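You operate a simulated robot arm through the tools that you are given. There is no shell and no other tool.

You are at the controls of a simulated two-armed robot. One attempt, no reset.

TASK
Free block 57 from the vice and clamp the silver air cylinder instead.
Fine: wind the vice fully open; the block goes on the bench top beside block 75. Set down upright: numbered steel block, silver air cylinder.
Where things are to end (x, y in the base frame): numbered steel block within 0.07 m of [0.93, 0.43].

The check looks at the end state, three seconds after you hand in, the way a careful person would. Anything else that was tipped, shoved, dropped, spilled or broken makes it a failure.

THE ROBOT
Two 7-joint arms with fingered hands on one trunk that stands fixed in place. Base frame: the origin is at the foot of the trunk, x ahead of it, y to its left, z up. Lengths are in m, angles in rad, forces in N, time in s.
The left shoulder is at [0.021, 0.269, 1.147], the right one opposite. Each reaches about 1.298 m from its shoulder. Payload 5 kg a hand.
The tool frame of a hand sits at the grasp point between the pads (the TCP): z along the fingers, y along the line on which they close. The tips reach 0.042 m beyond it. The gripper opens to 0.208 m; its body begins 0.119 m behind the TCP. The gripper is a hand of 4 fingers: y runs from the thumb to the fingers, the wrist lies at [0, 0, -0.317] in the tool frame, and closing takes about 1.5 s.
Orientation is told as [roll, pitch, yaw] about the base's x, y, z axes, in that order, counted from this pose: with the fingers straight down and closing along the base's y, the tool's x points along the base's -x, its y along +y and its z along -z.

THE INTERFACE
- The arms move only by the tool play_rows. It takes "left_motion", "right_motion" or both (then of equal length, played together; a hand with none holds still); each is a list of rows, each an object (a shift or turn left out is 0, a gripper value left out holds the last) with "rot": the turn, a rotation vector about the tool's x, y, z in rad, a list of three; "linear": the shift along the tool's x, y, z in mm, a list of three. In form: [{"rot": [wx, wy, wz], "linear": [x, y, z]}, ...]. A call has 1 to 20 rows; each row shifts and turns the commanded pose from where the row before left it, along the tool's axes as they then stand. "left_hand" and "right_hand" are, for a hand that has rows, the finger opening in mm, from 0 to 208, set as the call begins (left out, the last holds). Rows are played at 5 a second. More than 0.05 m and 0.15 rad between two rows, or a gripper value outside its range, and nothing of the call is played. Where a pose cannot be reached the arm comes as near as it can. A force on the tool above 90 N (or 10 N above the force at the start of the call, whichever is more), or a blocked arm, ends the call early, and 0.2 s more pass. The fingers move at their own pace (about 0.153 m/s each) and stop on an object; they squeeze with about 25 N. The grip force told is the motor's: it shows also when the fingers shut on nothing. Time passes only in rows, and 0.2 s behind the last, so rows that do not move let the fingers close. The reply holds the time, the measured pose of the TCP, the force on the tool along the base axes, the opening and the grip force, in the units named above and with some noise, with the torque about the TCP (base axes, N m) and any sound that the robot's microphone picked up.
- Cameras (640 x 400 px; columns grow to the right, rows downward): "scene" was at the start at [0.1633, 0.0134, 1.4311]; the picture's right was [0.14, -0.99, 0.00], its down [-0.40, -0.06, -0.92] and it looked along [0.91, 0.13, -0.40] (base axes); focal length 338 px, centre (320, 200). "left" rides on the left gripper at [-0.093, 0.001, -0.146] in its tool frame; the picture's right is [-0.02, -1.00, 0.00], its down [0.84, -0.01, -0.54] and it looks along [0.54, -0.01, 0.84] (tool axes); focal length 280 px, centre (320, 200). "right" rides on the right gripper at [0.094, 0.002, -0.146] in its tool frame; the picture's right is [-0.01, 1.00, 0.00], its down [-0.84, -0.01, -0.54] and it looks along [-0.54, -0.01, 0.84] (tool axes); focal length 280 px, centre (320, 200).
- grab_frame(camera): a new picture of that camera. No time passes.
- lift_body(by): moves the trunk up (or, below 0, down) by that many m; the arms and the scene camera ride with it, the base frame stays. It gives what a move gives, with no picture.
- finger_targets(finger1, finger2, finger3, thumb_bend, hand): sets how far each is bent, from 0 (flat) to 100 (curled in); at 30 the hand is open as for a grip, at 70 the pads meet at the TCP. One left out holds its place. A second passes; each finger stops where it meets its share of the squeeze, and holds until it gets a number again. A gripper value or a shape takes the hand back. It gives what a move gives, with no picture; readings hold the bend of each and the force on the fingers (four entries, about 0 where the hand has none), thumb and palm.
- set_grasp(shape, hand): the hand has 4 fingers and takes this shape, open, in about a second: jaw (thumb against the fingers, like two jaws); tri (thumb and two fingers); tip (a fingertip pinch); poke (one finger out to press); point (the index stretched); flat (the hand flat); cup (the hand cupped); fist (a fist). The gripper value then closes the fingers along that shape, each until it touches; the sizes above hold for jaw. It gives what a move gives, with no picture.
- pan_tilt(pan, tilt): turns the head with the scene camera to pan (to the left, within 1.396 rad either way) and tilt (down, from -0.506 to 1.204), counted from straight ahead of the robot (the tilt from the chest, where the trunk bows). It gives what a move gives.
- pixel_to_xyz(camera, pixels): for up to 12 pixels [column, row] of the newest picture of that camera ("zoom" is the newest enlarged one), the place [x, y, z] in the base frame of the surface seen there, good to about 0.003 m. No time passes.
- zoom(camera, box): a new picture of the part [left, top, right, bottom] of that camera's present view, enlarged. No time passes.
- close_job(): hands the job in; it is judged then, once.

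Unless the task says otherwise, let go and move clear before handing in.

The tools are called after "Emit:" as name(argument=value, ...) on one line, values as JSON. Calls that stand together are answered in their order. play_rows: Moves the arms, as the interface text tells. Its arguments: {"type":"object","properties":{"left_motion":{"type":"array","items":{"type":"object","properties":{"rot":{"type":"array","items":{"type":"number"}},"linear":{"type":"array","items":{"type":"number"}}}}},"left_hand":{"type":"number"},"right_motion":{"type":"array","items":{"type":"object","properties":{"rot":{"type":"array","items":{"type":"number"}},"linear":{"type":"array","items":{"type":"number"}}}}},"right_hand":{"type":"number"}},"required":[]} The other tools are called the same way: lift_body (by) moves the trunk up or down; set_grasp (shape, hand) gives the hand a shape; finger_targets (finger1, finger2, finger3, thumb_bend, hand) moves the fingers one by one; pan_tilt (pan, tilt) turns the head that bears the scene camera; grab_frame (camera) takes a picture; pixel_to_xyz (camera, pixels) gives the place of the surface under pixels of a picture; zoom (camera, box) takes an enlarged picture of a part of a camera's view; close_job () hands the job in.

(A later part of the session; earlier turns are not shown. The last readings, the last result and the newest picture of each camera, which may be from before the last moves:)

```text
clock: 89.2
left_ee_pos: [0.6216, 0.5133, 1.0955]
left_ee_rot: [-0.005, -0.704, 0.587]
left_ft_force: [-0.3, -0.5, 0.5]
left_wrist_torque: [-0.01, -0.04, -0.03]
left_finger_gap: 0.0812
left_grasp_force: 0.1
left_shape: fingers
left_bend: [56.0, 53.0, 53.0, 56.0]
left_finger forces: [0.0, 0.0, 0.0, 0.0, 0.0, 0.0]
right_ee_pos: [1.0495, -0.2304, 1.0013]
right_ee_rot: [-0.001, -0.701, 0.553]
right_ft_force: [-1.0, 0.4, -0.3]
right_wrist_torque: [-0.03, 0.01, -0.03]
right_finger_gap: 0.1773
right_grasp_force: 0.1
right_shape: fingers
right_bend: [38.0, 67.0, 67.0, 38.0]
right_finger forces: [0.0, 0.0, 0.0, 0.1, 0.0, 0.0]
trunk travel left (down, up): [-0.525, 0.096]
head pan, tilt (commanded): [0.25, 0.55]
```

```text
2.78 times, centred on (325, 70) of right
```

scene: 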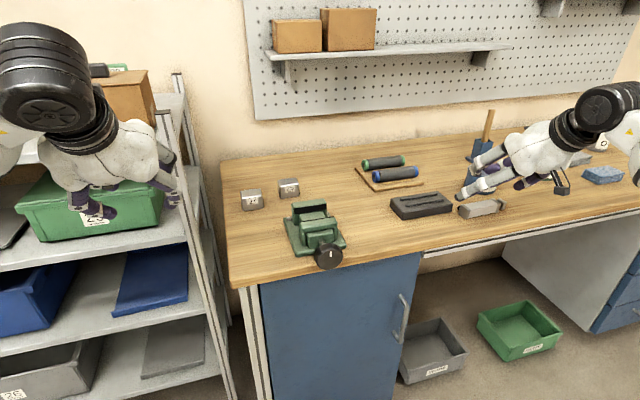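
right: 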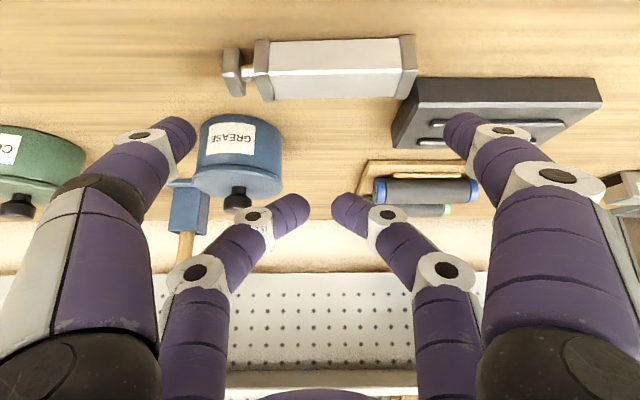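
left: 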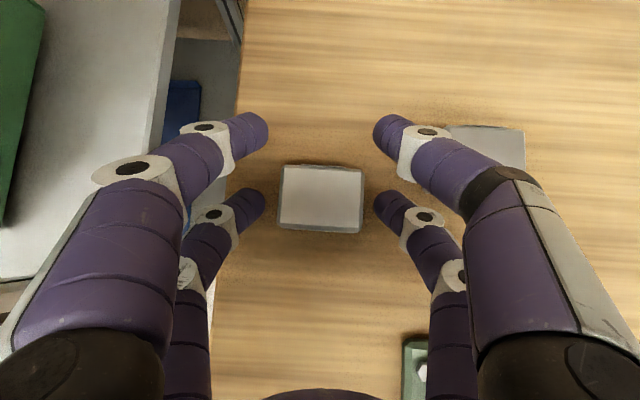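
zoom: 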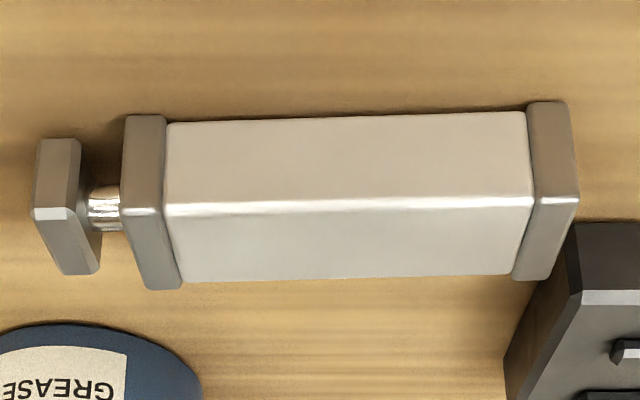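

The tips straddle both ends with about 15 mm spare each side and line up with the cylinder's middle. I'll lower the last 54 mm.

Emit:
play_rows(right_motion=[{"linear": [16.2, 0, 21.5]}, {"linear": [10.0, 0, 13.4]}, {"linear": [6.2, 0, 8.0]}, {}])

Emit:
grab_frame(camera="right")

Emit:
zoom(camera="scene", box=[420, 130, 560, 240])

```text
clock: 90.2
left_ee_pos: [0.621, 0.5128, 1.0955]
left_ee_rot: [-0.003, -0.703, 0.585]
left_ft_force: [-0.2, 0.6, 0.6]
left_wrist_torque: [-0.03, 0.0, 0.01]
left_finger_gap: 0.0813
left_grasp_force: 0.0
left_shape: fingers
left_bend: [56.0, 53.0, 53.0, 56.0]
left_finger forces: [0.0, 0.0, 0.1, 0.0, 0.0, 0.1]
right_ee_pos: [1.0525, -0.229, 0.9464]
right_ee_rot: [0.0, -0.703, 0.554]
right_ft_force: [-1.2, 0.6, 0.5]
right_wrist_torque: [0.0, 0.02, -0.03]
right_finger_gap: 0.1769
right_grasp_force: 0.0
right_shape: fingers
right_bend: [38.0, 67.0, 67.0, 38.0]
right_finger forces: [0.0, 0.0, 0.0, 0.0, 0.0, 0.0]
trunk travel left (down, up): [-0.525, 0.096]
head pan, tilt (commanded): [0.25, 0.55]
```

```text
taken
```

right: 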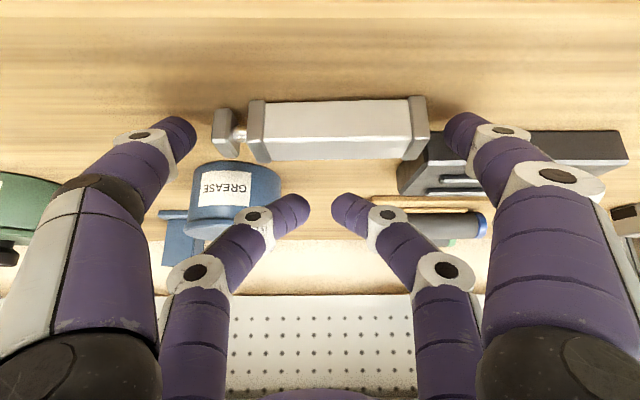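

```text
3.64 times, centred on (490, 185) of scene
```

zoom: 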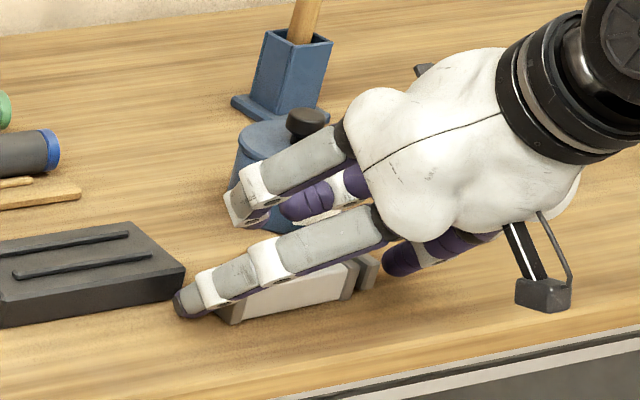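

The cylinder's ends (212 and 430) lie right between thumb and finger 1 at mid-height. I'll close these two on it.

Emit:
finger_targets(hand="right", finger1=60, thumb_bend=60)

Emit:
grab_frame(camera="right")

Emit:
zoom(camera="scene", box=[420, 130, 560, 240])

```text
clock: 91.2
left_ee_pos: [0.623, 0.5124, 1.0956]
left_ee_rot: [-0.003, -0.701, 0.584]
left_ft_force: [-1.0, 0.3, -0.3]
left_wrist_torque: [0.01, 0.02, 0.01]
left_finger_gap: 0.081
left_grasp_force: 0.0
left_shape: fingers
left_bend: [56.0, 53.0, 53.0, 56.0]
left_finger forces: [0.0, 0.0, 0.1, 0.1, 0.0, 0.0]
right_ee_pos: [1.0525, -0.229, 0.947]
right_ee_rot: [-0.002, -0.702, 0.552]
right_ft_force: [-1.2, -0.4, -0.6]
right_wrist_torque: [-0.07, -0.02, -0.03]
right_finger_gap: 0.144
right_grasp_force: 16.6
right_shape: fingers
right_bend: [36.0, 67.0, 67.0, 55.0]
right_finger forces: [16.9, 0.1, 0.1, 0.0, 16.5, 0.1]
trunk travel left (down, up): [-0.525, 0.096]
head pan, tilt (commanded): [0.25, 0.55]
```

```text
taken
```

right: 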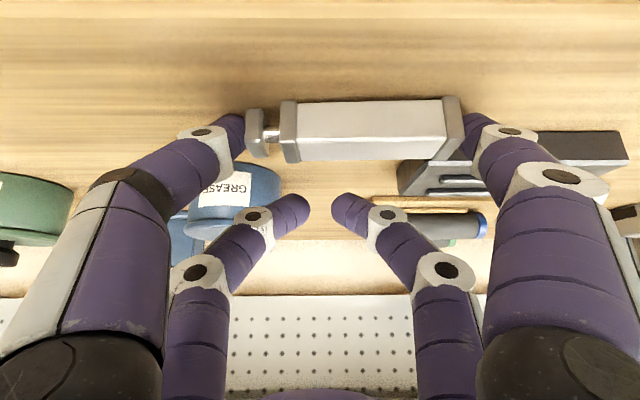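

```text
3.64 times, centred on (490, 185) of scene
```

zoom: 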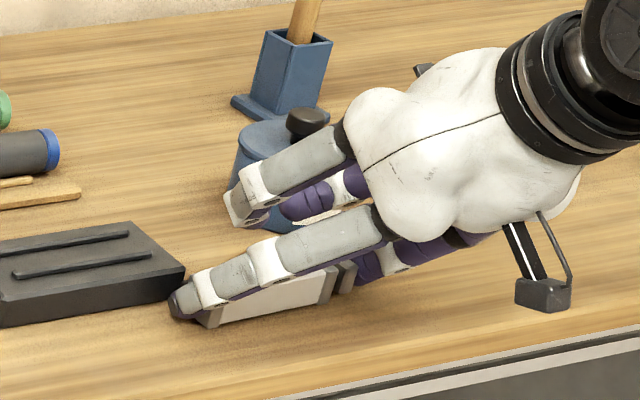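

The cylinder is held by finger 1 and thumb with about 16 N each (it slid some 2 cm left in the grip). I'll lift it 15 mm and check it's steady.

Emit:
play_rows(right_motion=[{"linear": [-3.2, 0, -3.8]}, {"linear": [-6.5, 0, -7.7]}, {}])

Emit:
grab_frame(camera="right")

Emit:
zoom(camera="scene", box=[420, 130, 560, 240])

```text
clock: 92.0
left_ee_pos: [0.6217, 0.5127, 1.0961]
left_ee_rot: [-0.004, -0.702, 0.584]
left_ft_force: [0.2, 0.0, 0.7]
left_wrist_torque: [0.02, 0.0, 0.01]
left_finger_gap: 0.0809
left_grasp_force: 0.1
left_shape: fingers
left_bend: [56.0, 53.0, 53.0, 56.0]
left_finger forces: [0.0, 0.0, 0.0, 0.1, 0.0, 0.0]
right_ee_pos: [1.0533, -0.2291, 0.9612]
right_ee_rot: [-0.002, -0.7, 0.551]
right_ft_force: [-0.5, -0.8, -3.7]
right_wrist_torque: [-0.05, -0.04, 0.0]
right_finger_gap: 0.1442
right_grasp_force: 16.3
right_shape: fingers
right_bend: [36.0, 67.0, 67.0, 55.0]
right_finger forces: [16.5, 0.1, 0.0, 0.1, 16.5, 0.1]
trunk travel left (down, up): [-0.525, 0.096]
head pan, tilt (commanded): [0.25, 0.55]
```

```text
taken
```

right: 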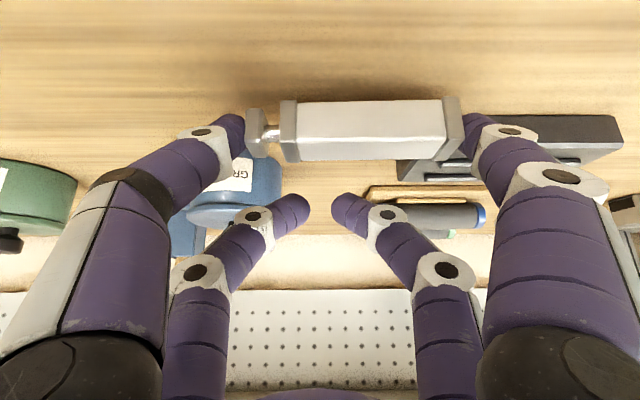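

```text
3.64 times, centred on (490, 185) of scene
```

zoom: 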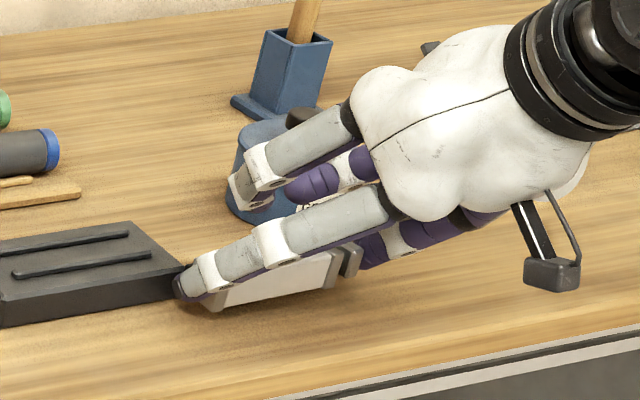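

The cylinder rises level with the hand (about 3.7 N). I'll lift it another 90 mm straight up and measure how it lies in the hand.

Emit:
play_rows(right_motion=[{"linear": [-19.4, 0, -22.9]}, {"linear": [-19.4, 0, -22.9]}, {"linear": [-19.4, 0, -22.9]}, {}])

Emit:
grab_frame(camera="right")

Emit:
zoom(camera="right", box=[230, 80, 480, 180])

Emit:
pixel_to_xyz(camera="zoom", pixels=[[60, 110], [60, 180], [140, 120], [150, 180], [180, 110], [180, 190], [540, 110], [540, 180], [575, 110], [575, 170], [360, 120], [360, 190]])

```text
clock: 93.0
left_ee_pos: [0.622, 0.5122, 1.0959]
left_ee_rot: [-0.003, -0.701, 0.583]
left_ft_force: [0.5, -0.5, 0.7]
left_wrist_torque: [0.02, 0.06, 0.05]
left_finger_gap: 0.0812
left_grasp_force: 0.0
left_shape: fingers
left_bend: [56.0, 53.0, 53.0, 56.0]
left_finger forces: [0.0, 0.0, 0.0, 0.0, 0.0, 0.0]
right_ee_pos: [1.0535, -0.2306, 1.051]
right_ee_rot: [-0.003, -0.701, 0.55]
right_ft_force: [1.1, 0.1, -2.4]
right_wrist_torque: [0.02, -0.07, 0.04]
right_finger_gap: 0.1444
right_grasp_force: 16.6
right_shape: fingers
right_bend: [36.0, 67.0, 67.0, 55.0]
right_finger forces: [16.4, 0.1, 0.0, 0.0, 16.5, 0.0]
trunk travel left (down, up): [-0.525, 0.096]
head pan, tilt (commanded): [0.25, 0.55]
```

```text
taken
```

right: 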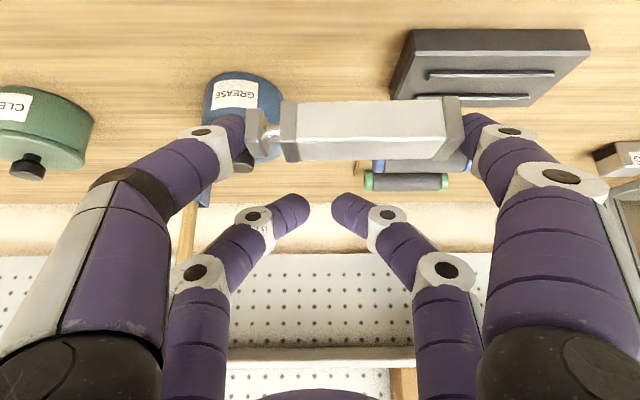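

```text
2.56 times, centred on (355, 130) of right
```

zoom: 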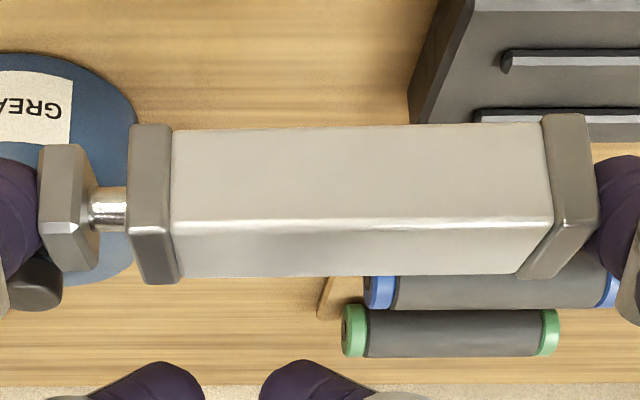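

```text
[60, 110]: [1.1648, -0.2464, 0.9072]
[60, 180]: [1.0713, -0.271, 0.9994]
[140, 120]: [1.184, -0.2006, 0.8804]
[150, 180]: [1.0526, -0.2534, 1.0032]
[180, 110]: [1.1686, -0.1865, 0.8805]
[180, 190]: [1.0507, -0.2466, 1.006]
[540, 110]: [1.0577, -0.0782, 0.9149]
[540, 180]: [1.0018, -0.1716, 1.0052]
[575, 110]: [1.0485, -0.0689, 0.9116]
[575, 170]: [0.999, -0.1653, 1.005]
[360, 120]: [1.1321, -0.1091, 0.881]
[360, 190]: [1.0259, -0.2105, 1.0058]
```

The cylinder is level in the hand, its body centre about 32 mm left of the TCP and turned about 0.02 rad relative to it. I'll carry it over to above the open vice jaws, turning it parallel to them.

Emit:
play_rows(right_motion=[{"linear": [-3.35, 41.9, 1.75]}, {"linear": [-3.35, 41.9, 1.75]}, {"linear": [-3.35, 41.9, 1.75]}, {"linear": [-3.35, 41.9, 1.75]}, {"linear": [-3.35, 41.9, 1.75]}, {"linear": [-3.35, 41.9, 1.75]}, {"linear": [-3.35, 41.9, 1.75]}, {"linear": [-3.35, 41.9, 1.75]}, {"linear": [-3.35, 41.9, 1.75]}, {"linear": [-3.35, 41.9, 1.75]}, {"linear": [-3.35, 41.9, 1.75]}, {"rot": [0.0278, 0, 0.0328]}, {}])

Emit:
grab_frame(camera="right")

Emit:
grab_frame(camera="scene")

Emit:
zoom(camera="scene", box=[260, 150, 400, 280])

```text
clock: 95.8
left_ee_pos: [0.6218, 0.5132, 1.0953]
left_ee_rot: [-0.003, -0.702, 0.586]
left_ft_force: [-0.1, -0.5, -0.8]
left_wrist_torque: [-0.02, -0.01, 0.01]
left_finger_gap: 0.0809
left_grasp_force: 0.1
left_shape: fingers
left_bend: [56.0, 53.0, 53.0, 56.0]
left_finger forces: [0.0, 0.0, 0.0, 0.0, 0.0, 0.0]
right_ee_pos: [0.8469, 0.1874, 1.059]
right_ee_rot: [-0.001, -0.704, 0.512]
right_ft_force: [0.8, 0.4, -3.2]
right_wrist_torque: [-0.08, -0.02, -0.06]
right_finger_gap: 0.1442
right_grasp_force: 16.9
right_shape: fingers
right_bend: [36.0, 67.0, 67.0, 55.0]
right_finger forces: [16.6, 0.0, 0.0, 0.0, 16.6, 0.0]
trunk travel left (down, up): [-0.525, 0.096]
head pan, tilt (commanded): [0.25, 0.55]
```

```text
taken
```

right: 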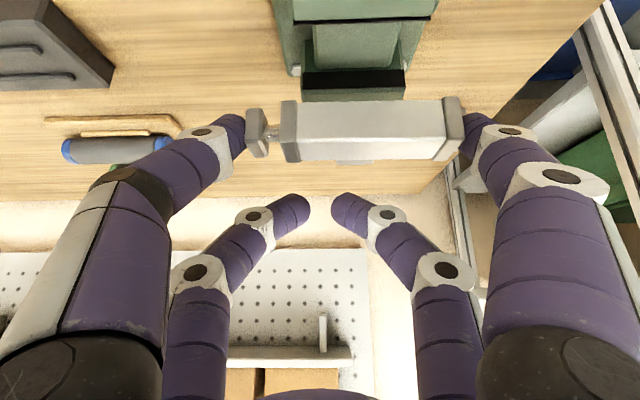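

```text
taken
```

scene: 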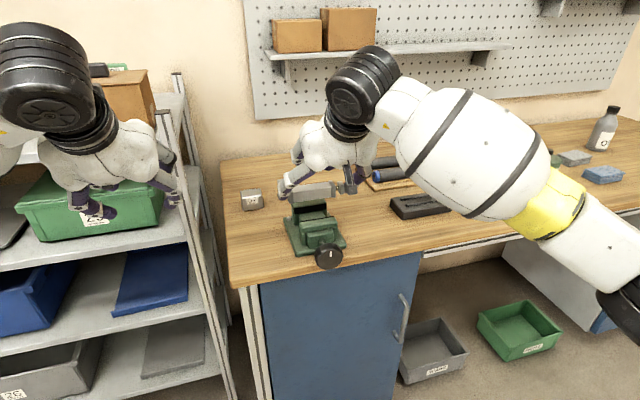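

```text
3.08 times, centred on (330, 215) of scene
```

zoom: 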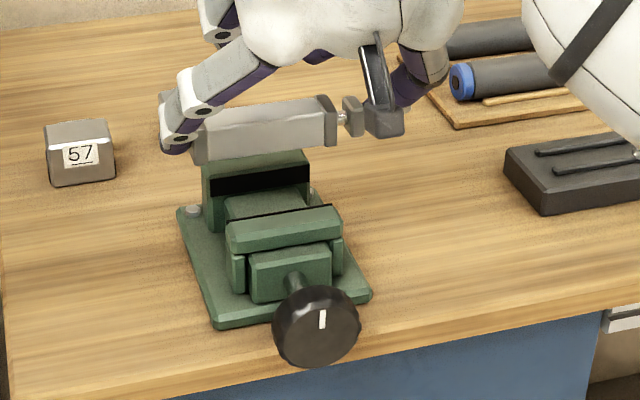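

The cylinder is over the vice, level. I'll measure its ends and the jaws to align them precisely before lowering.

Emit:
pixel_to_xyz(camera="zoom", pixels=[[205, 140], [215, 135], [315, 125], [330, 120], [265, 130], [350, 115], [215, 150], [310, 135], [265, 140], [235, 185], [300, 175], [230, 230]])

Emit:
zoom(camera="right", box=[230, 0, 480, 180])

Emit:
pixel_to_xyz(camera="zoom", pixels=[[175, 270], [175, 300], [545, 260], [545, 290], [360, 265], [360, 295], [600, 270], [50, 280], [190, 195], [440, 195], [320, 195], [320, 230]])

```text
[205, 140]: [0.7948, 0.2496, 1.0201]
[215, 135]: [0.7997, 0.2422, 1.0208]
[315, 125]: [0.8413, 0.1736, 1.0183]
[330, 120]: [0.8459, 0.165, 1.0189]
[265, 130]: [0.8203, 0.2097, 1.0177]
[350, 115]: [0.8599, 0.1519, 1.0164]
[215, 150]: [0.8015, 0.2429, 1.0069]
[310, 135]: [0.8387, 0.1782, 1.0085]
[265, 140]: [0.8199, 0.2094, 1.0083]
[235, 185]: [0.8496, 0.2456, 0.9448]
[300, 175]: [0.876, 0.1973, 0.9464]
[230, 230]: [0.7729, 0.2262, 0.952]
```

```text
2.22 times, centred on (355, 90) of right
```

zoom: 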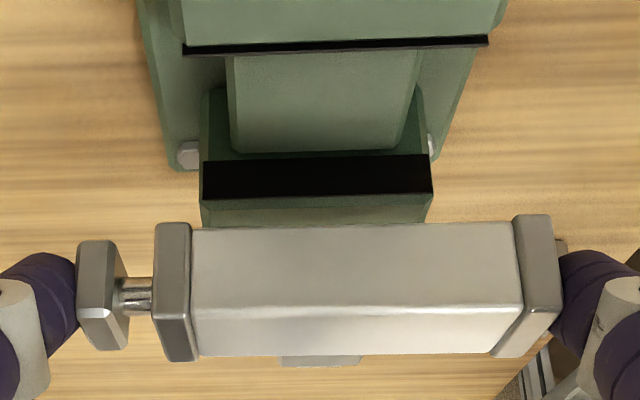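

```text
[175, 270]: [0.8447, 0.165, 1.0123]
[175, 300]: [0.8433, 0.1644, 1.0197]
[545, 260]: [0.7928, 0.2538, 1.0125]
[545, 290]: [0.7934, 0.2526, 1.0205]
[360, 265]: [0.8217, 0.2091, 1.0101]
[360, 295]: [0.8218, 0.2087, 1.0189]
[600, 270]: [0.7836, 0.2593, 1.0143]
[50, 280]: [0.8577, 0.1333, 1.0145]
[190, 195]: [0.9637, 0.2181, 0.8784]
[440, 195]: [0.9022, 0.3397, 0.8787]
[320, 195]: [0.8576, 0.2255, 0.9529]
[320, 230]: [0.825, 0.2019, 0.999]
```

The caps' front faces lie parallel to the jaws (s = 0.814 both), with about 9 mm to the back jaw and 23 mm to the front jaw; sideways it needs 4.5 mm to the right. I'll shift it and lower to just above the jaw tops.

Emit:
play_rows(right_motion=[{"linear": [0, -4.5, 0]}, {"linear": [11.3, 0, 13.4]}, {"linear": [11.3, 0, 13.3]}, {}])

Emit:
zoom(camera="scene", box=[260, 150, 400, 280])

Emit:
zoom(camera="right", box=[230, 0, 480, 180])

Emit:
pixel_to_xyz(camera="zoom", pixels=[[175, 270], [175, 300], [540, 260], [540, 290], [360, 265], [360, 295], [210, 100], [440, 100], [320, 160], [320, 190], [320, 100], [320, 60]])

```text
clock: 96.8
left_ee_pos: [0.621, 0.5134, 1.094]
left_ee_rot: [-0.002, -0.701, 0.585]
left_ft_force: [0.4, 0.3, 0.0]
left_wrist_torque: [-0.01, 0.01, -0.03]
left_finger_gap: 0.0812
left_grasp_force: 0.0
left_shape: fingers
left_bend: [56.0, 53.0, 53.0, 56.0]
left_finger forces: [0.1, 0.1, 0.1, 0.0, 0.1, 0.0]
right_ee_pos: [0.8478, 0.1827, 1.0251]
right_ee_rot: [-0.002, -0.703, 0.507]
right_ft_force: [-0.7, 0.1, -2.6]
right_wrist_torque: [-0.04, -0.05, 0.0]
right_finger_gap: 0.1442
right_grasp_force: 16.5
right_shape: fingers
right_bend: [36.0, 67.0, 67.0, 55.0]
right_finger forces: [16.6, 0.0, 0.0, 0.1, 16.7, 0.0]
trunk travel left (down, up): [-0.525, 0.096]
head pan, tilt (commanded): [0.25, 0.55]
```

```text
3.08 times, centred on (330, 215) of scene
```

zoom: 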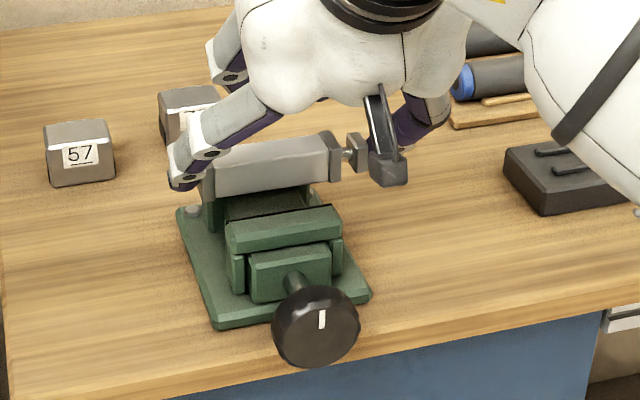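

```text
2.22 times, centred on (355, 90) of right
```

zoom: 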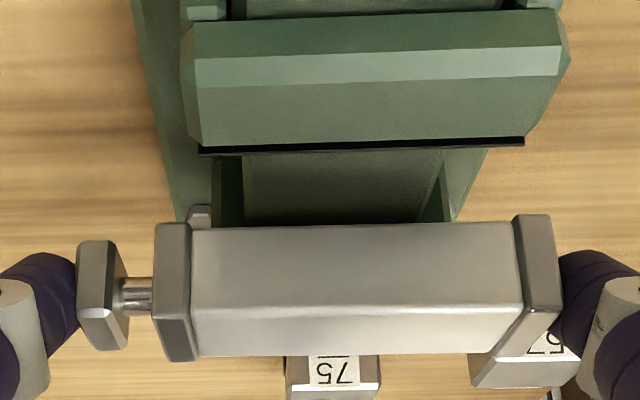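

```text
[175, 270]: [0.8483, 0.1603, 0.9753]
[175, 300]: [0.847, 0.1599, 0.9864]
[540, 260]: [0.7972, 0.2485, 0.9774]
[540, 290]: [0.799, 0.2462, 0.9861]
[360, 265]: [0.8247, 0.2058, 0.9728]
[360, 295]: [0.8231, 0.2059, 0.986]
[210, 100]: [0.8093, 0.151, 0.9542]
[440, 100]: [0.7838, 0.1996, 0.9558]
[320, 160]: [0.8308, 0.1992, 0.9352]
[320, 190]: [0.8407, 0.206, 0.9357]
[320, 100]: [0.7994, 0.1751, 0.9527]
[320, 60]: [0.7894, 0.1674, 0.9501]
```

Alignment is good: body centre l = −0.2347, both caps at s ≈ 0.8147. I'll lower it between the jaws, slowly for the last millimetres.

Emit:
play_rows(right_motion=[{"linear": [6.5, 0, 7.6]}, {"linear": [6.5, 0, 7.6]}, {}])

Emit:
play_rows(right_motion=[{"linear": [0.97, 0, 1.14]}, {"linear": [0.97, 0, 1.14]}, {}])

Emit:
zoom(camera="scene", box=[260, 150, 400, 280])

Emit:
zoom(camera="right", box=[230, 0, 480, 180])

```text
clock: 97.6
left_ee_pos: [0.6215, 0.5127, 1.0952]
left_ee_rot: [-0.005, -0.701, 0.586]
left_ft_force: [0.4, -0.3, 0.1]
left_wrist_torque: [0.01, -0.03, 0.01]
left_finger_gap: 0.081
left_grasp_force: 0.0
left_shape: fingers
left_bend: [56.0, 53.0, 53.0, 56.0]
left_finger forces: [0.0, 0.0, 0.0, 0.0, 0.1, 0.0]
right_ee_pos: [0.849, 0.1828, 1.0059]
right_ee_rot: [-0.001, -0.702, 0.509]
right_ft_force: [0.2, 0.0, -2.8]
right_wrist_torque: [-0.05, -0.05, -0.03]
right_finger_gap: 0.1445
right_grasp_force: 16.4
right_shape: fingers
right_bend: [36.0, 67.0, 67.0, 55.0]
right_finger forces: [16.6, 0.1, 0.0, 0.0, 16.6, 0.0]
trunk travel left (down, up): [-0.525, 0.096]
head pan, tilt (commanded): [0.25, 0.55]
```

```text
clock: 98.4
left_ee_pos: [0.6216, 0.5125, 1.0961]
left_ee_rot: [-0.002, -0.702, 0.586]
left_ft_force: [-0.2, 0.0, -0.4]
left_wrist_torque: [-0.01, 0.01, -0.01]
left_finger_gap: 0.0809
left_grasp_force: 0.0
left_shape: fingers
left_bend: [56.0, 53.0, 53.0, 56.0]
left_finger forces: [0.0, 0.0, 0.0, 0.0, 0.1, 0.1]
right_ee_pos: [0.8484, 0.1817, 1.002]
right_ee_rot: [0.0, -0.701, 0.509]
right_ft_force: [0.2, -0.6, -2.4]
right_wrist_torque: [-0.05, -0.01, 0.0]
right_finger_gap: 0.1445
right_grasp_force: 16.6
right_shape: fingers
right_bend: [36.0, 67.0, 67.0, 55.0]
right_finger forces: [16.6, 0.0, 0.0, 0.1, 16.7, 0.1]
trunk travel left (down, up): [-0.525, 0.096]
head pan, tilt (commanded): [0.25, 0.55]
```

```text
3.08 times, centred on (330, 215) of scene
```

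zoom: 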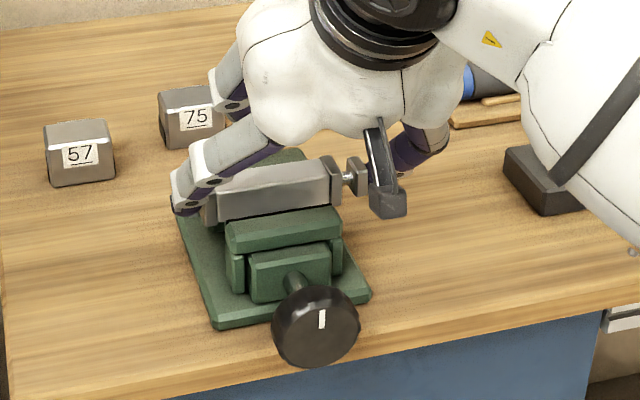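

```text
2.22 times, centred on (355, 90) of right
```

zoom: 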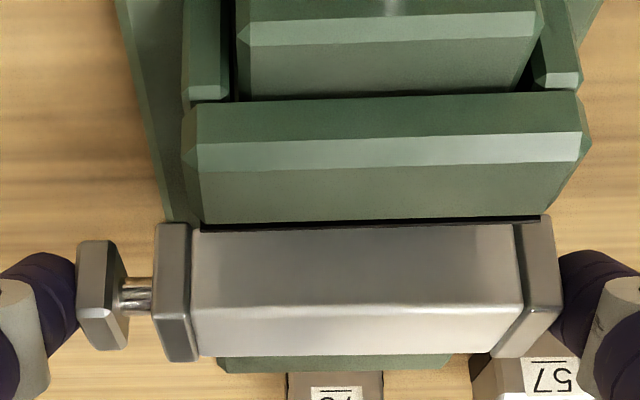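

No touch yet (−2.4 N). I'll keep creeping down by millimetres.

Emit:
play_rows(right_motion=[{"linear": [0.65, 0, 0.76]}, {"linear": [0.65, 0, 0.76]}, {}])

Emit:
play_rows(right_motion=[{"linear": [0.65, 0, 0.76]}, {"linear": [0.65, 0, 0.76]}, {}])

```text
clock: 99.2
left_ee_pos: [0.6217, 0.5117, 1.097]
left_ee_rot: [-0.003, -0.704, 0.585]
left_ft_force: [0.2, -0.8, 0.1]
left_wrist_torque: [0.02, -0.02, -0.01]
left_finger_gap: 0.0811
left_grasp_force: 0.2
left_shape: fingers
left_bend: [56.0, 53.0, 53.0, 56.0]
left_finger forces: [0.0, 0.0, 0.0, 0.1, 0.0, 0.1]
right_ee_pos: [0.8494, 0.1805, 1.0017]
right_ee_rot: [-0.001, -0.703, 0.509]
right_ft_force: [-1.0, -0.8, 5.8]
right_wrist_torque: [-0.05, -0.05, -0.02]
right_finger_gap: 0.1445
right_grasp_force: 16.9
right_shape: fingers
right_bend: [36.0, 67.0, 67.0, 55.0]
right_finger forces: [16.9, 0.0, 0.0, 0.0, 16.9, 0.1]
trunk travel left (down, up): [-0.525, 0.096]
head pan, tilt (commanded): [0.25, 0.55]
```

```text
clock: 100.0
left_ee_pos: [0.6216, 0.5123, 1.0957]
left_ee_rot: [-0.006, -0.703, 0.584]
left_ft_force: [-0.7, -0.2, 0.1]
left_wrist_torque: [0.02, -0.02, -0.01]
left_finger_gap: 0.0809
left_grasp_force: 0.0
left_shape: fingers
left_bend: [56.0, 53.0, 53.0, 56.0]
left_finger forces: [0.1, 0.0, 0.0, 0.0, 0.0, 0.0]
right_ee_pos: [0.8485, 0.1808, 1.0]
right_ee_rot: [-0.001, -0.704, 0.509]
right_ft_force: [1.7, -0.8, 16.8]
right_wrist_torque: [0.0, -0.1, -0.07]
right_finger_gap: 0.144
right_grasp_force: 17.7
right_shape: fingers
right_bend: [36.0, 67.0, 67.0, 55.0]
right_finger forces: [16.0, 0.0, 0.0, 0.0, 17.8, 0.0]
trunk travel left (down, up): [-0.525, 0.096]
head pan, tilt (commanded): [0.25, 0.55]
```

The cylinder rests on the bed (+17 N). I'll take off the pressure and open finger 1 and thumb.

Emit:
play_rows(right_motion=[{"linear": [-0.8, 0, -1.0]}, {}])

Emit:
finger_targets(hand="right", finger1=31, thumb_bend=50)

Emit:
zoom(camera="scene", box=[260, 150, 400, 280])

Emit:
zoom(camera="right", box=[200, 0, 500, 200])

```text
clock: 100.6
left_ee_pos: [0.6219, 0.5126, 1.0959]
left_ee_rot: [-0.005, -0.702, 0.585]
left_ft_force: [0.2, 0.9, -0.2]
left_wrist_torque: [0.02, 0.02, -0.02]
left_finger_gap: 0.0811
left_grasp_force: 0.2
left_shape: fingers
left_bend: [56.0, 53.0, 53.0, 56.0]
left_finger forces: [0.0, 0.0, 0.1, 0.1, 0.0, 0.0]
right_ee_pos: [0.8479, 0.1813, 0.9996]
right_ee_rot: [-0.001, -0.703, 0.51]
right_ft_force: [5.2, 0.5, 15.3]
right_wrist_torque: [0.1, -0.2, -0.12]
right_finger_gap: 0.1444
right_grasp_force: 17.0
right_shape: fingers
right_bend: [36.0, 67.0, 67.0, 55.0]
right_finger forces: [15.9, 0.0, 0.1, 0.0, 18.0, 0.0]
trunk travel left (down, up): [-0.525, 0.096]
head pan, tilt (commanded): [0.25, 0.55]
```

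```text
clock: 101.6
left_ee_pos: [0.623, 0.5125, 1.0952]
left_ee_rot: [-0.004, -0.701, 0.584]
left_ft_force: [-0.2, 0.5, 0.1]
left_wrist_torque: [-0.02, 0.02, 0.02]
left_finger_gap: 0.081
left_grasp_force: 0.0
left_shape: fingers
left_bend: [56.0, 53.0, 53.0, 56.0]
left_finger forces: [0.1, 0.0, 0.0, 0.1, 0.1, 0.0]
right_ee_pos: [0.8499, 0.1806, 0.9987]
right_ee_rot: [-0.001, -0.703, 0.511]
right_ft_force: [0.6, 0.0, -0.6]
right_wrist_torque: [-0.02, 0.01, 0.03]
right_finger_gap: 0.1629
right_grasp_force: 0.1
right_shape: fingers
right_bend: [31.0, 67.0, 67.0, 50.0]
right_finger forces: [0.0, 0.0, 0.1, 0.1, 0.0, 0.0]
trunk travel left (down, up): [-0.525, 0.096]
head pan, tilt (commanded): [0.25, 0.55]
```

```text
3.08 times, centred on (330, 215) of scene
```

zoom: 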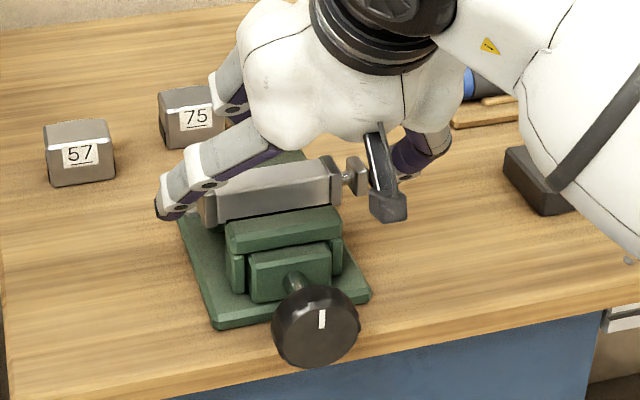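

```text
2.00 times, centred on (350, 100) of right
```

zoom: 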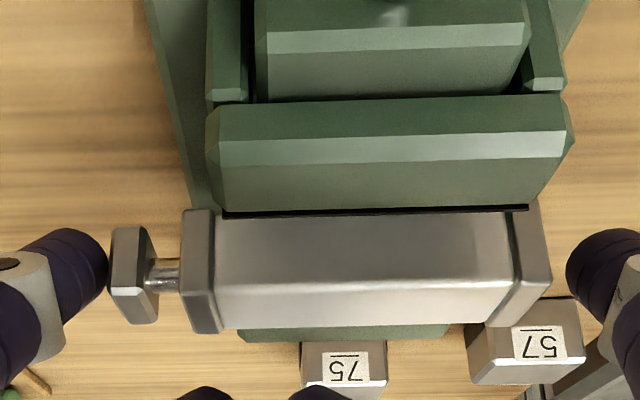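

The cylinder stays put on the bed between the jaws. I'll lift the hand straight up, clear of it, and look again.

Emit:
play_rows(right_motion=[{"linear": [-9.7, 0, -11.5]}, {"linear": [-19.4, 0, -22.9]}, {"linear": [-19.4, 0, -22.9]}, {"linear": [-25.8, 0, -30.5]}, {}])

Emit:
grab_frame(camera="right")

Emit:
zoom(camera="scene", box=[260, 150, 400, 280])

Emit:
pixel_to_xyz(camera="zoom", pixels=[[215, 180], [320, 165], [265, 175], [225, 205], [325, 190], [270, 200], [355, 170], [208, 205], [335, 165], [230, 245], [335, 225], [280, 230]])

```text
clock: 102.8
left_ee_pos: [0.6232, 0.512, 1.096]
left_ee_rot: [-0.004, -0.701, 0.582]
left_ft_force: [-0.1, 0.6, -0.9]
left_wrist_torque: [0.0, 0.02, -0.02]
left_finger_gap: 0.0811
left_grasp_force: 0.1
left_shape: fingers
left_bend: [56.0, 53.0, 53.0, 56.0]
left_finger forces: [0.0, 0.1, 0.1, 0.1, 0.0, 0.0]
right_ee_pos: [0.8489, 0.1809, 1.1134]
right_ee_rot: [-0.003, -0.7, 0.509]
right_ft_force: [0.1, -0.3, -1.1]
right_wrist_torque: [0.02, 0.01, 0.02]
right_finger_gap: 0.163
right_grasp_force: 0.1
right_shape: fingers
right_bend: [31.0, 67.0, 67.0, 50.0]
right_finger forces: [0.1, 0.0, 0.0, 0.0, 0.1, 0.0]
trunk travel left (down, up): [-0.525, 0.096]
head pan, tilt (commanded): [0.25, 0.55]
```

```text
taken
```

right: 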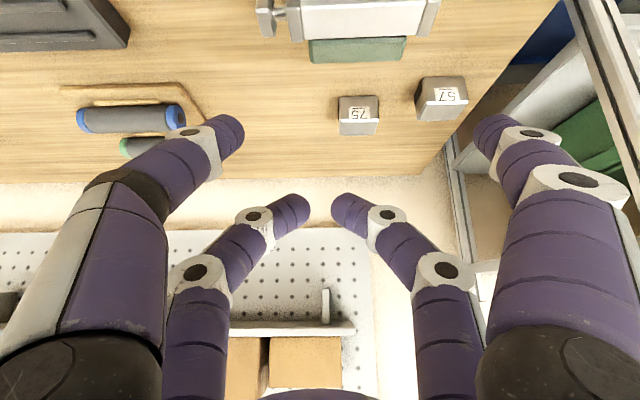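

```text
3.08 times, centred on (330, 215) of scene
```

zoom: 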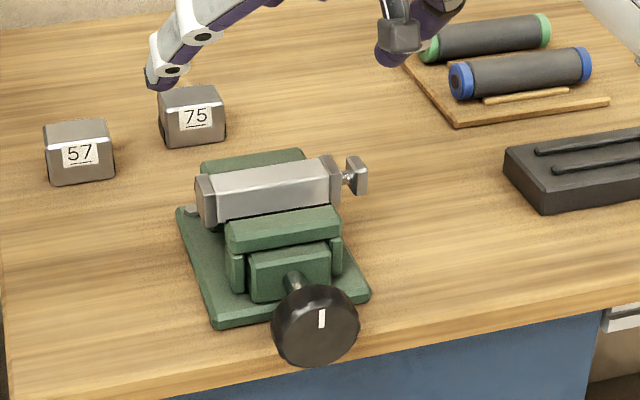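

```text
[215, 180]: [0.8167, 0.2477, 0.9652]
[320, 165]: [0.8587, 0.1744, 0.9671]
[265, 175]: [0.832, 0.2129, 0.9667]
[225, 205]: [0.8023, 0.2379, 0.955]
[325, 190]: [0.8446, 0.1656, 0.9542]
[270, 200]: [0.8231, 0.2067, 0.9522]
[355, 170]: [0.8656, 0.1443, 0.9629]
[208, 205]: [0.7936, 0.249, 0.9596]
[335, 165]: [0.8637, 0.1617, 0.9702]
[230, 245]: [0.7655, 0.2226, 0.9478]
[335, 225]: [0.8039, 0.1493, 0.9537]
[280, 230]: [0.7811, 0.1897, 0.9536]
```

The cylinder lies level on the bed (body top z ≈ 0.967) between the jaws. Now to the knob: I'll bring the right hand back to vertical above it.

Emit:
play_rows(right_hand=120, right_motion=[{"linear": [21.6, 8.3, -34.5]}, {"linear": [21.6, 8.3, -34.5]}, {"linear": [21.6, 8.3, -34.5]}, {"linear": [21.6, 8.3, -34.5]}, {"rot": [0, 0.14, 0]}, {"rot": [0, 0.14, 0]}, {"rot": [0, 0.14, 0]}, {"rot": [0, 0.14, 0]}, {"rot": [0, 0.14, 0]}, {}])

Emit:
grab_frame(camera="right")

Emit:
grab_frame(camera="scene")

```text
clock: 105.0
left_ee_pos: [0.622, 0.5119, 1.0954]
left_ee_rot: [-0.003, -0.702, 0.583]
left_ft_force: [-0.1, 0.2, -0.4]
left_wrist_torque: [-0.01, 0.03, 0.05]
left_finger_gap: 0.0808
left_grasp_force: 0.1
left_shape: fingers
left_bend: [56.0, 53.0, 53.0, 56.0]
left_finger forces: [0.0, 0.0, 0.0, 0.1, 0.0, 0.0]
right_ee_pos: [0.6969, 0.1344, 1.1619]
right_ee_rot: [-0.001, -0.002, 0.507]
right_ft_force: [-0.7, 0.1, -0.3]
right_wrist_torque: [0.09, 0.09, 0.0]
right_finger_gap: 0.1203
right_grasp_force: 0.1
right_shape: jaw
right_bend: [72.0, 72.0, 72.0, 70.0]
right_finger forces: [0.0, 0.0, 0.0, 0.0, 0.0, 0.1]
trunk travel left (down, up): [-0.525, 0.096]
head pan, tilt (commanded): [0.25, 0.55]
```

```text
taken
```

right: 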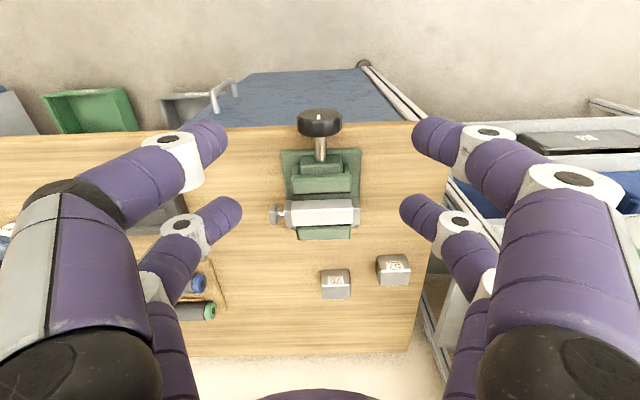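

```text
taken
```

scene: 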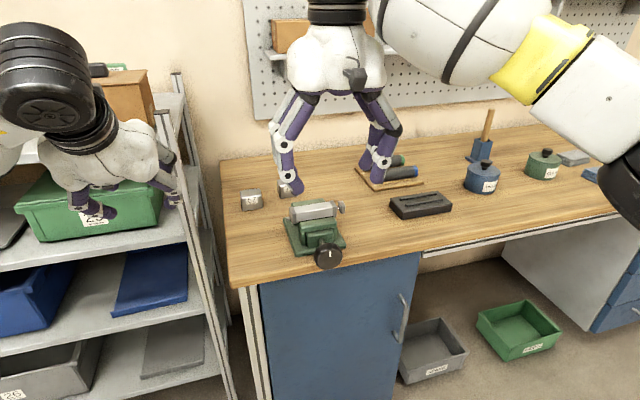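

The hand is above the knob again, everything else in place. I'll lower it around the knob and swing it 0.5 rad to the left as the starting angle for closing.

Emit:
play_rows(right_motion=[{"linear": [0, -2.4, 40], "rot": [0, 0, -0.017]}, {"linear": [0, 0, 45]}, {"linear": [0, 0, 45]}, {"linear": [0, 0, 45]}, {"linear": [0, 0, 40]}, {"linear": [0, 0, 28]}, {"rot": [0.125, 0, 0]}, {"rot": [0.125, 0, 0]}, {"rot": [0.125, 0, 0]}, {"rot": [0.125, 0, 0]}, {}])

Emit:
grab_frame(camera="right")

Emit:
grab_frame(camera="scene")

```text
clock: 107.4
left_ee_pos: [0.6218, 0.5128, 1.0964]
left_ee_rot: [-0.004, -0.704, 0.583]
left_ft_force: [0.2, -0.8, -0.6]
left_wrist_torque: [0.04, 0.03, 0.01]
left_finger_gap: 0.081
left_grasp_force: 0.1
left_shape: fingers
left_bend: [56.0, 53.0, 53.0, 56.0]
left_finger forces: [0.0, 0.0, 0.0, 0.0, 0.0, 0.1]
right_ee_pos: [0.7001, 0.1323, 0.9209]
right_ee_rot: [-0.503, -0.004, 0.522]
right_ft_force: [-0.7, 0.5, 0.0]
right_wrist_torque: [-0.02, 0.05, -0.02]
right_finger_gap: 0.1203
right_grasp_force: 0.1
right_shape: jaw
right_bend: [72.0, 72.0, 72.0, 70.0]
right_finger forces: [0.1, 0.0, 0.0, 0.0, 0.1, 0.0]
trunk travel left (down, up): [-0.525, 0.096]
head pan, tilt (commanded): [0.25, 0.55]
```

```text
taken
```

right: 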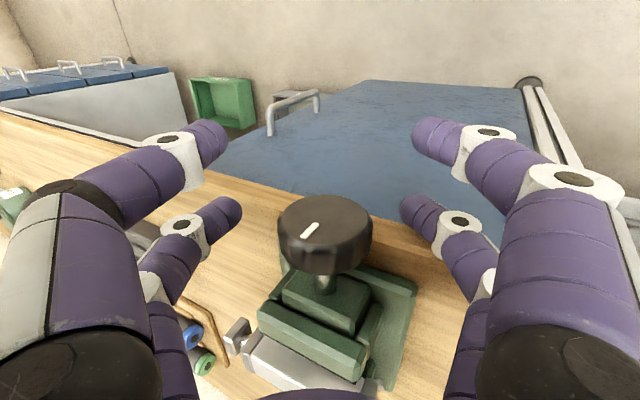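

```text
taken
```

scene: 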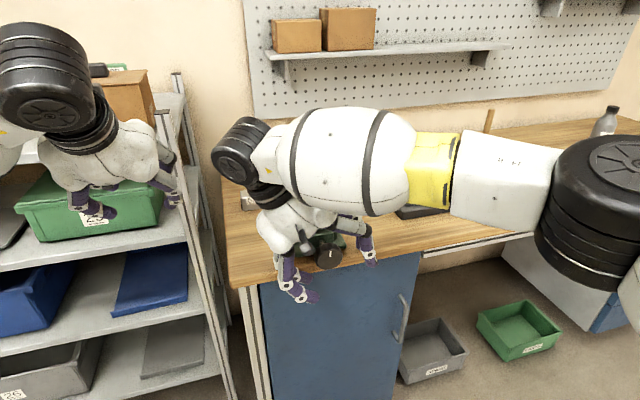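

The knob (325, 235) is centred between the far fingers. I'll grip and turn clockwise 1.85 rad to close.

Emit:
play_rows(right_hand=0, right_motion=[{}, {}, {}, {}, {}, {"rot": [-0.1423, 0, 0]}, {"rot": [-0.1423, 0, 0]}, {"rot": [-0.1423, 0, 0]}, {"rot": [-0.1423, 0, 0]}, {"rot": [-0.1423, 0, 0]}, {"rot": [-0.1423, 0, 0]}, {"rot": [-0.1423, 0, 0]}, {"rot": [-0.1423, 0, 0]}, {"rot": [-0.1423, 0, 0]}, {"rot": [-0.1423, 0, 0]}, {"rot": [-0.1423, 0, 0]}, {"rot": [-0.1423, 0, 0]}, {"rot": [-0.1423, 0, 0]}])

Emit:
grab_frame(camera="right")

Emit:
zoom(camera="scene", box=[260, 150, 400, 280])

```text
clock: 111.2
left_ee_pos: [0.6223, 0.5131, 1.0949]
left_ee_rot: [-0.005, -0.701, 0.585]
left_ft_force: [-0.3, 0.1, 0.6]
left_wrist_torque: [0.0, 0.03, -0.02]
left_finger_gap: 0.0812
left_grasp_force: 0.1
left_shape: fingers
left_bend: [56.0, 53.0, 53.0, 56.0]
left_finger forces: [0.0, 0.0, 0.0, 0.1, 0.0, 0.0]
right_ee_pos: [0.6997, 0.1331, 0.9209]
right_ee_rot: [1.349, -0.004, 0.525]
right_ft_force: [-4.7, 1.7, -11.2]
right_wrist_torque: [-0.25, 0.31, 0.22]
right_finger_gap: 0.0043
right_grasp_force: 25.1
right_shape: jaw
right_bend: [70.0, 74.0, 73.0, 70.0]
right_finger forces: [0.0, 15.1, 24.2, 0.1, 0.0, 0.0]
trunk travel left (down, up): [-0.525, 0.096]
head pan, tilt (commanded): [0.25, 0.55]
```

```text
taken
```

right: 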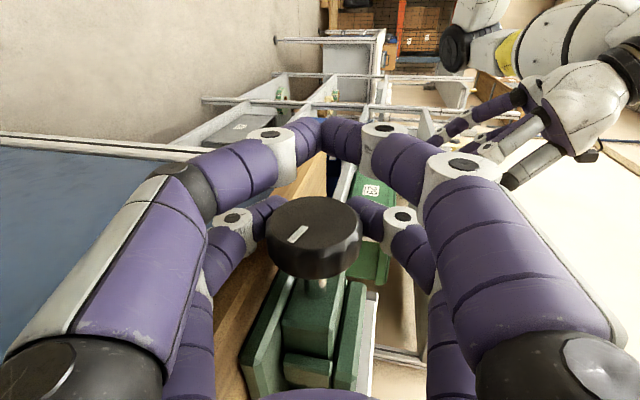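

```text
3.08 times, centred on (330, 215) of scene
```

zoom: 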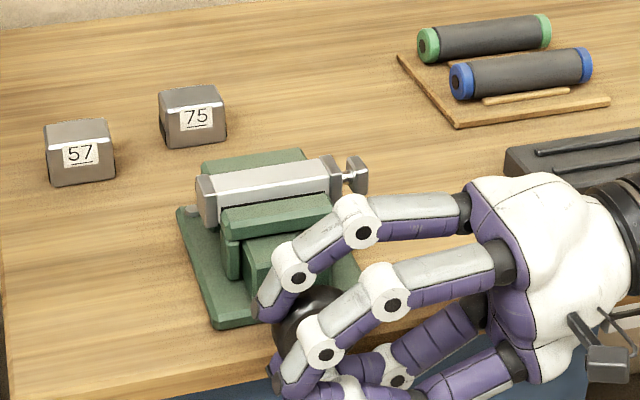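

The knob turned with the hand the whole way (marker still at (298, 235)) and the jaw moved in toward the cylinder. I'll release and swing back for the next stroke.

Emit:
play_rows(right_hand=120, right_motion=[{}, {}, {"rot": [0.1423, 0, 0]}, {"rot": [0.1423, 0, 0]}, {"rot": [0.1423, 0, 0]}, {"rot": [0.1423, 0, 0]}, {"rot": [0.1423, 0, 0]}, {"rot": [0.1423, 0, 0]}, {"rot": [0.1423, 0, 0]}, {"rot": [0.1423, 0, 0]}, {"rot": [0.1423, 0, 0]}, {"rot": [0.1423, 0, 0]}, {"rot": [0.1423, 0, 0]}, {"rot": [0.1423, 0, 0]}, {"rot": [0.1423, 0, 0]}, {}])

Emit:
grab_frame(camera="right")

Emit:
zoom(camera="right", box=[220, 250, 440, 400])

```text
clock: 114.6
left_ee_pos: [0.6227, 0.5128, 1.0961]
left_ee_rot: [-0.003, -0.704, 0.583]
left_ft_force: [-0.6, -0.6, 0.0]
left_wrist_torque: [0.04, -0.02, 0.02]
left_finger_gap: 0.0808
left_grasp_force: 0.1
left_shape: fingers
left_bend: [56.0, 53.0, 53.0, 56.0]
left_finger forces: [0.0, 0.1, 0.0, 0.0, 0.0, 0.1]
right_ee_pos: [0.6993, 0.1306, 0.9219]
right_ee_rot: [-0.503, -0.003, 0.523]
right_ft_force: [0.9, -0.1, 1.3]
right_wrist_torque: [0.0, 0.0, 0.01]
right_finger_gap: 0.12
right_grasp_force: 0.1
right_shape: jaw
right_bend: [72.0, 72.0, 72.0, 70.0]
right_finger forces: [0.0, 0.1, 0.0, 0.0, 0.1, 0.0]
trunk travel left (down, up): [-0.525, 0.096]
head pan, tilt (commanded): [0.25, 0.55]
```

```text
taken
```

right: 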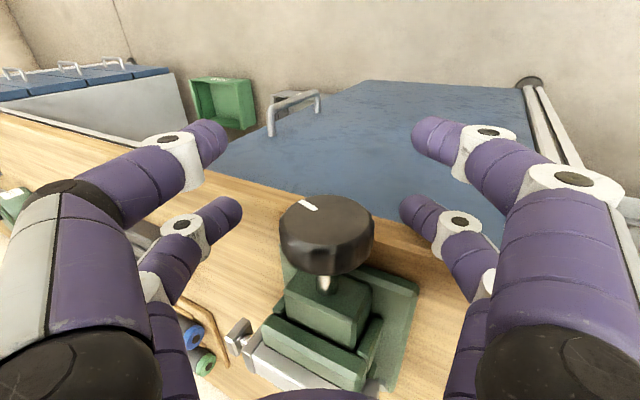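

```text
2.67 times, centred on (330, 325) of right
```

zoom: 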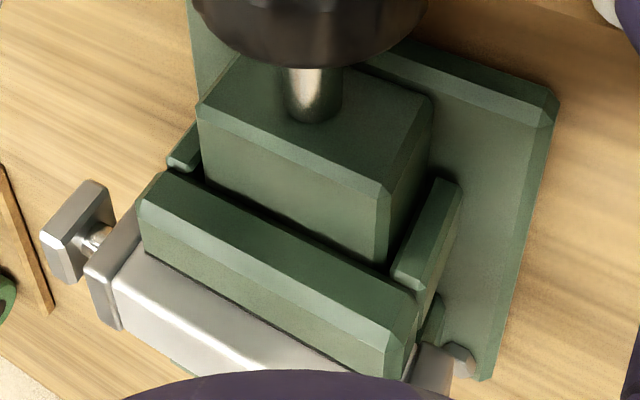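

The jaw now stands close to the cylinder's front. I'll grip the knob again and make the second closing stroke.

Emit:
play_rows(right_motion=[{"linear": [0, 2, 1]}])

Emit:
play_rows(right_hand=0, right_motion=[{}, {}, {}, {}, {}, {"rot": [-0.1423, 0, 0]}, {"rot": [-0.1423, 0, 0]}, {"rot": [-0.1423, 0, 0]}, {"rot": [-0.1423, 0, 0]}, {"rot": [-0.1423, 0, 0]}, {"rot": [-0.1423, 0, 0]}, {"rot": [-0.1423, 0, 0]}])

Emit:
grab_frame(camera="right")

Emit:
zoom(camera="scene", box=[260, 150, 400, 280])

```text
clock: 115.0
left_ee_pos: [0.6226, 0.5117, 1.0969]
left_ee_rot: [-0.003, -0.7, 0.585]
left_ft_force: [0.2, -0.6, 0.2]
left_wrist_torque: [-0.02, 0.0, -0.03]
left_finger_gap: 0.0811
left_grasp_force: 0.1
left_shape: fingers
left_bend: [56.0, 53.0, 53.0, 56.0]
left_finger forces: [0.0, 0.0, 0.1, 0.0, 0.1, 0.0]
right_ee_pos: [0.699, 0.1336, 0.9209]
right_ee_rot: [-0.501, -0.004, 0.522]
right_ft_force: [-0.4, -0.2, -0.4]
right_wrist_torque: [-0.02, -0.01, 0.04]
right_finger_gap: 0.1199
right_grasp_force: 0.1
right_shape: jaw
right_bend: [72.0, 72.0, 72.0, 70.0]
right_finger forces: [0.1, 0.0, 0.1, 0.0, 0.1, 0.0]
trunk travel left (down, up): [-0.525, 0.096]
head pan, tilt (commanded): [0.25, 0.55]
```

```text
clock: 117.6
left_ee_pos: [0.622, 0.513, 1.0957]
left_ee_rot: [-0.003, -0.701, 0.585]
left_ft_force: [0.5, 0.1, 0.0]
left_wrist_torque: [0.01, 0.03, 0.0]
left_finger_gap: 0.0807
left_grasp_force: 0.1
left_shape: fingers
left_bend: [56.0, 53.0, 53.0, 56.0]
left_finger forces: [0.0, 0.0, 0.0, 0.0, 0.0, 0.0]
right_ee_pos: [0.6976, 0.1338, 0.918]
right_ee_rot: [0.495, -0.001, 0.525]
right_ft_force: [-2.3, -1.2, -18.2]
right_wrist_torque: [-0.39, 0.5, -0.01]
right_finger_gap: 0.0032
right_grasp_force: 24.7
right_shape: jaw
right_bend: [70.0, 73.0, 73.0, 70.0]
right_finger forces: [0.0, 18.4, 24.5, 0.1, 0.1, 0.0]
trunk travel left (down, up): [-0.525, 0.096]
head pan, tilt (commanded): [0.25, 0.55]
```

```text
taken
```

right: 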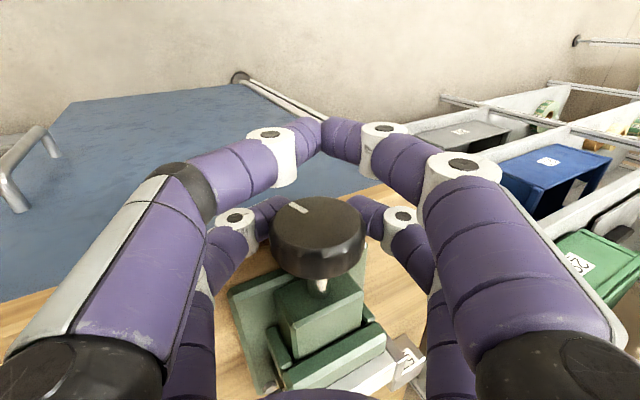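

```text
3.08 times, centred on (330, 215) of scene
```

zoom: 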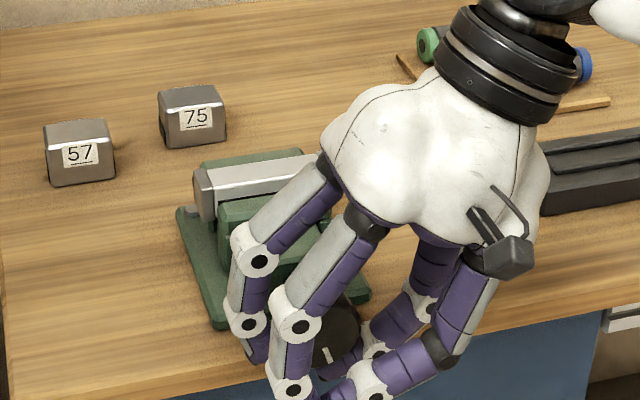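

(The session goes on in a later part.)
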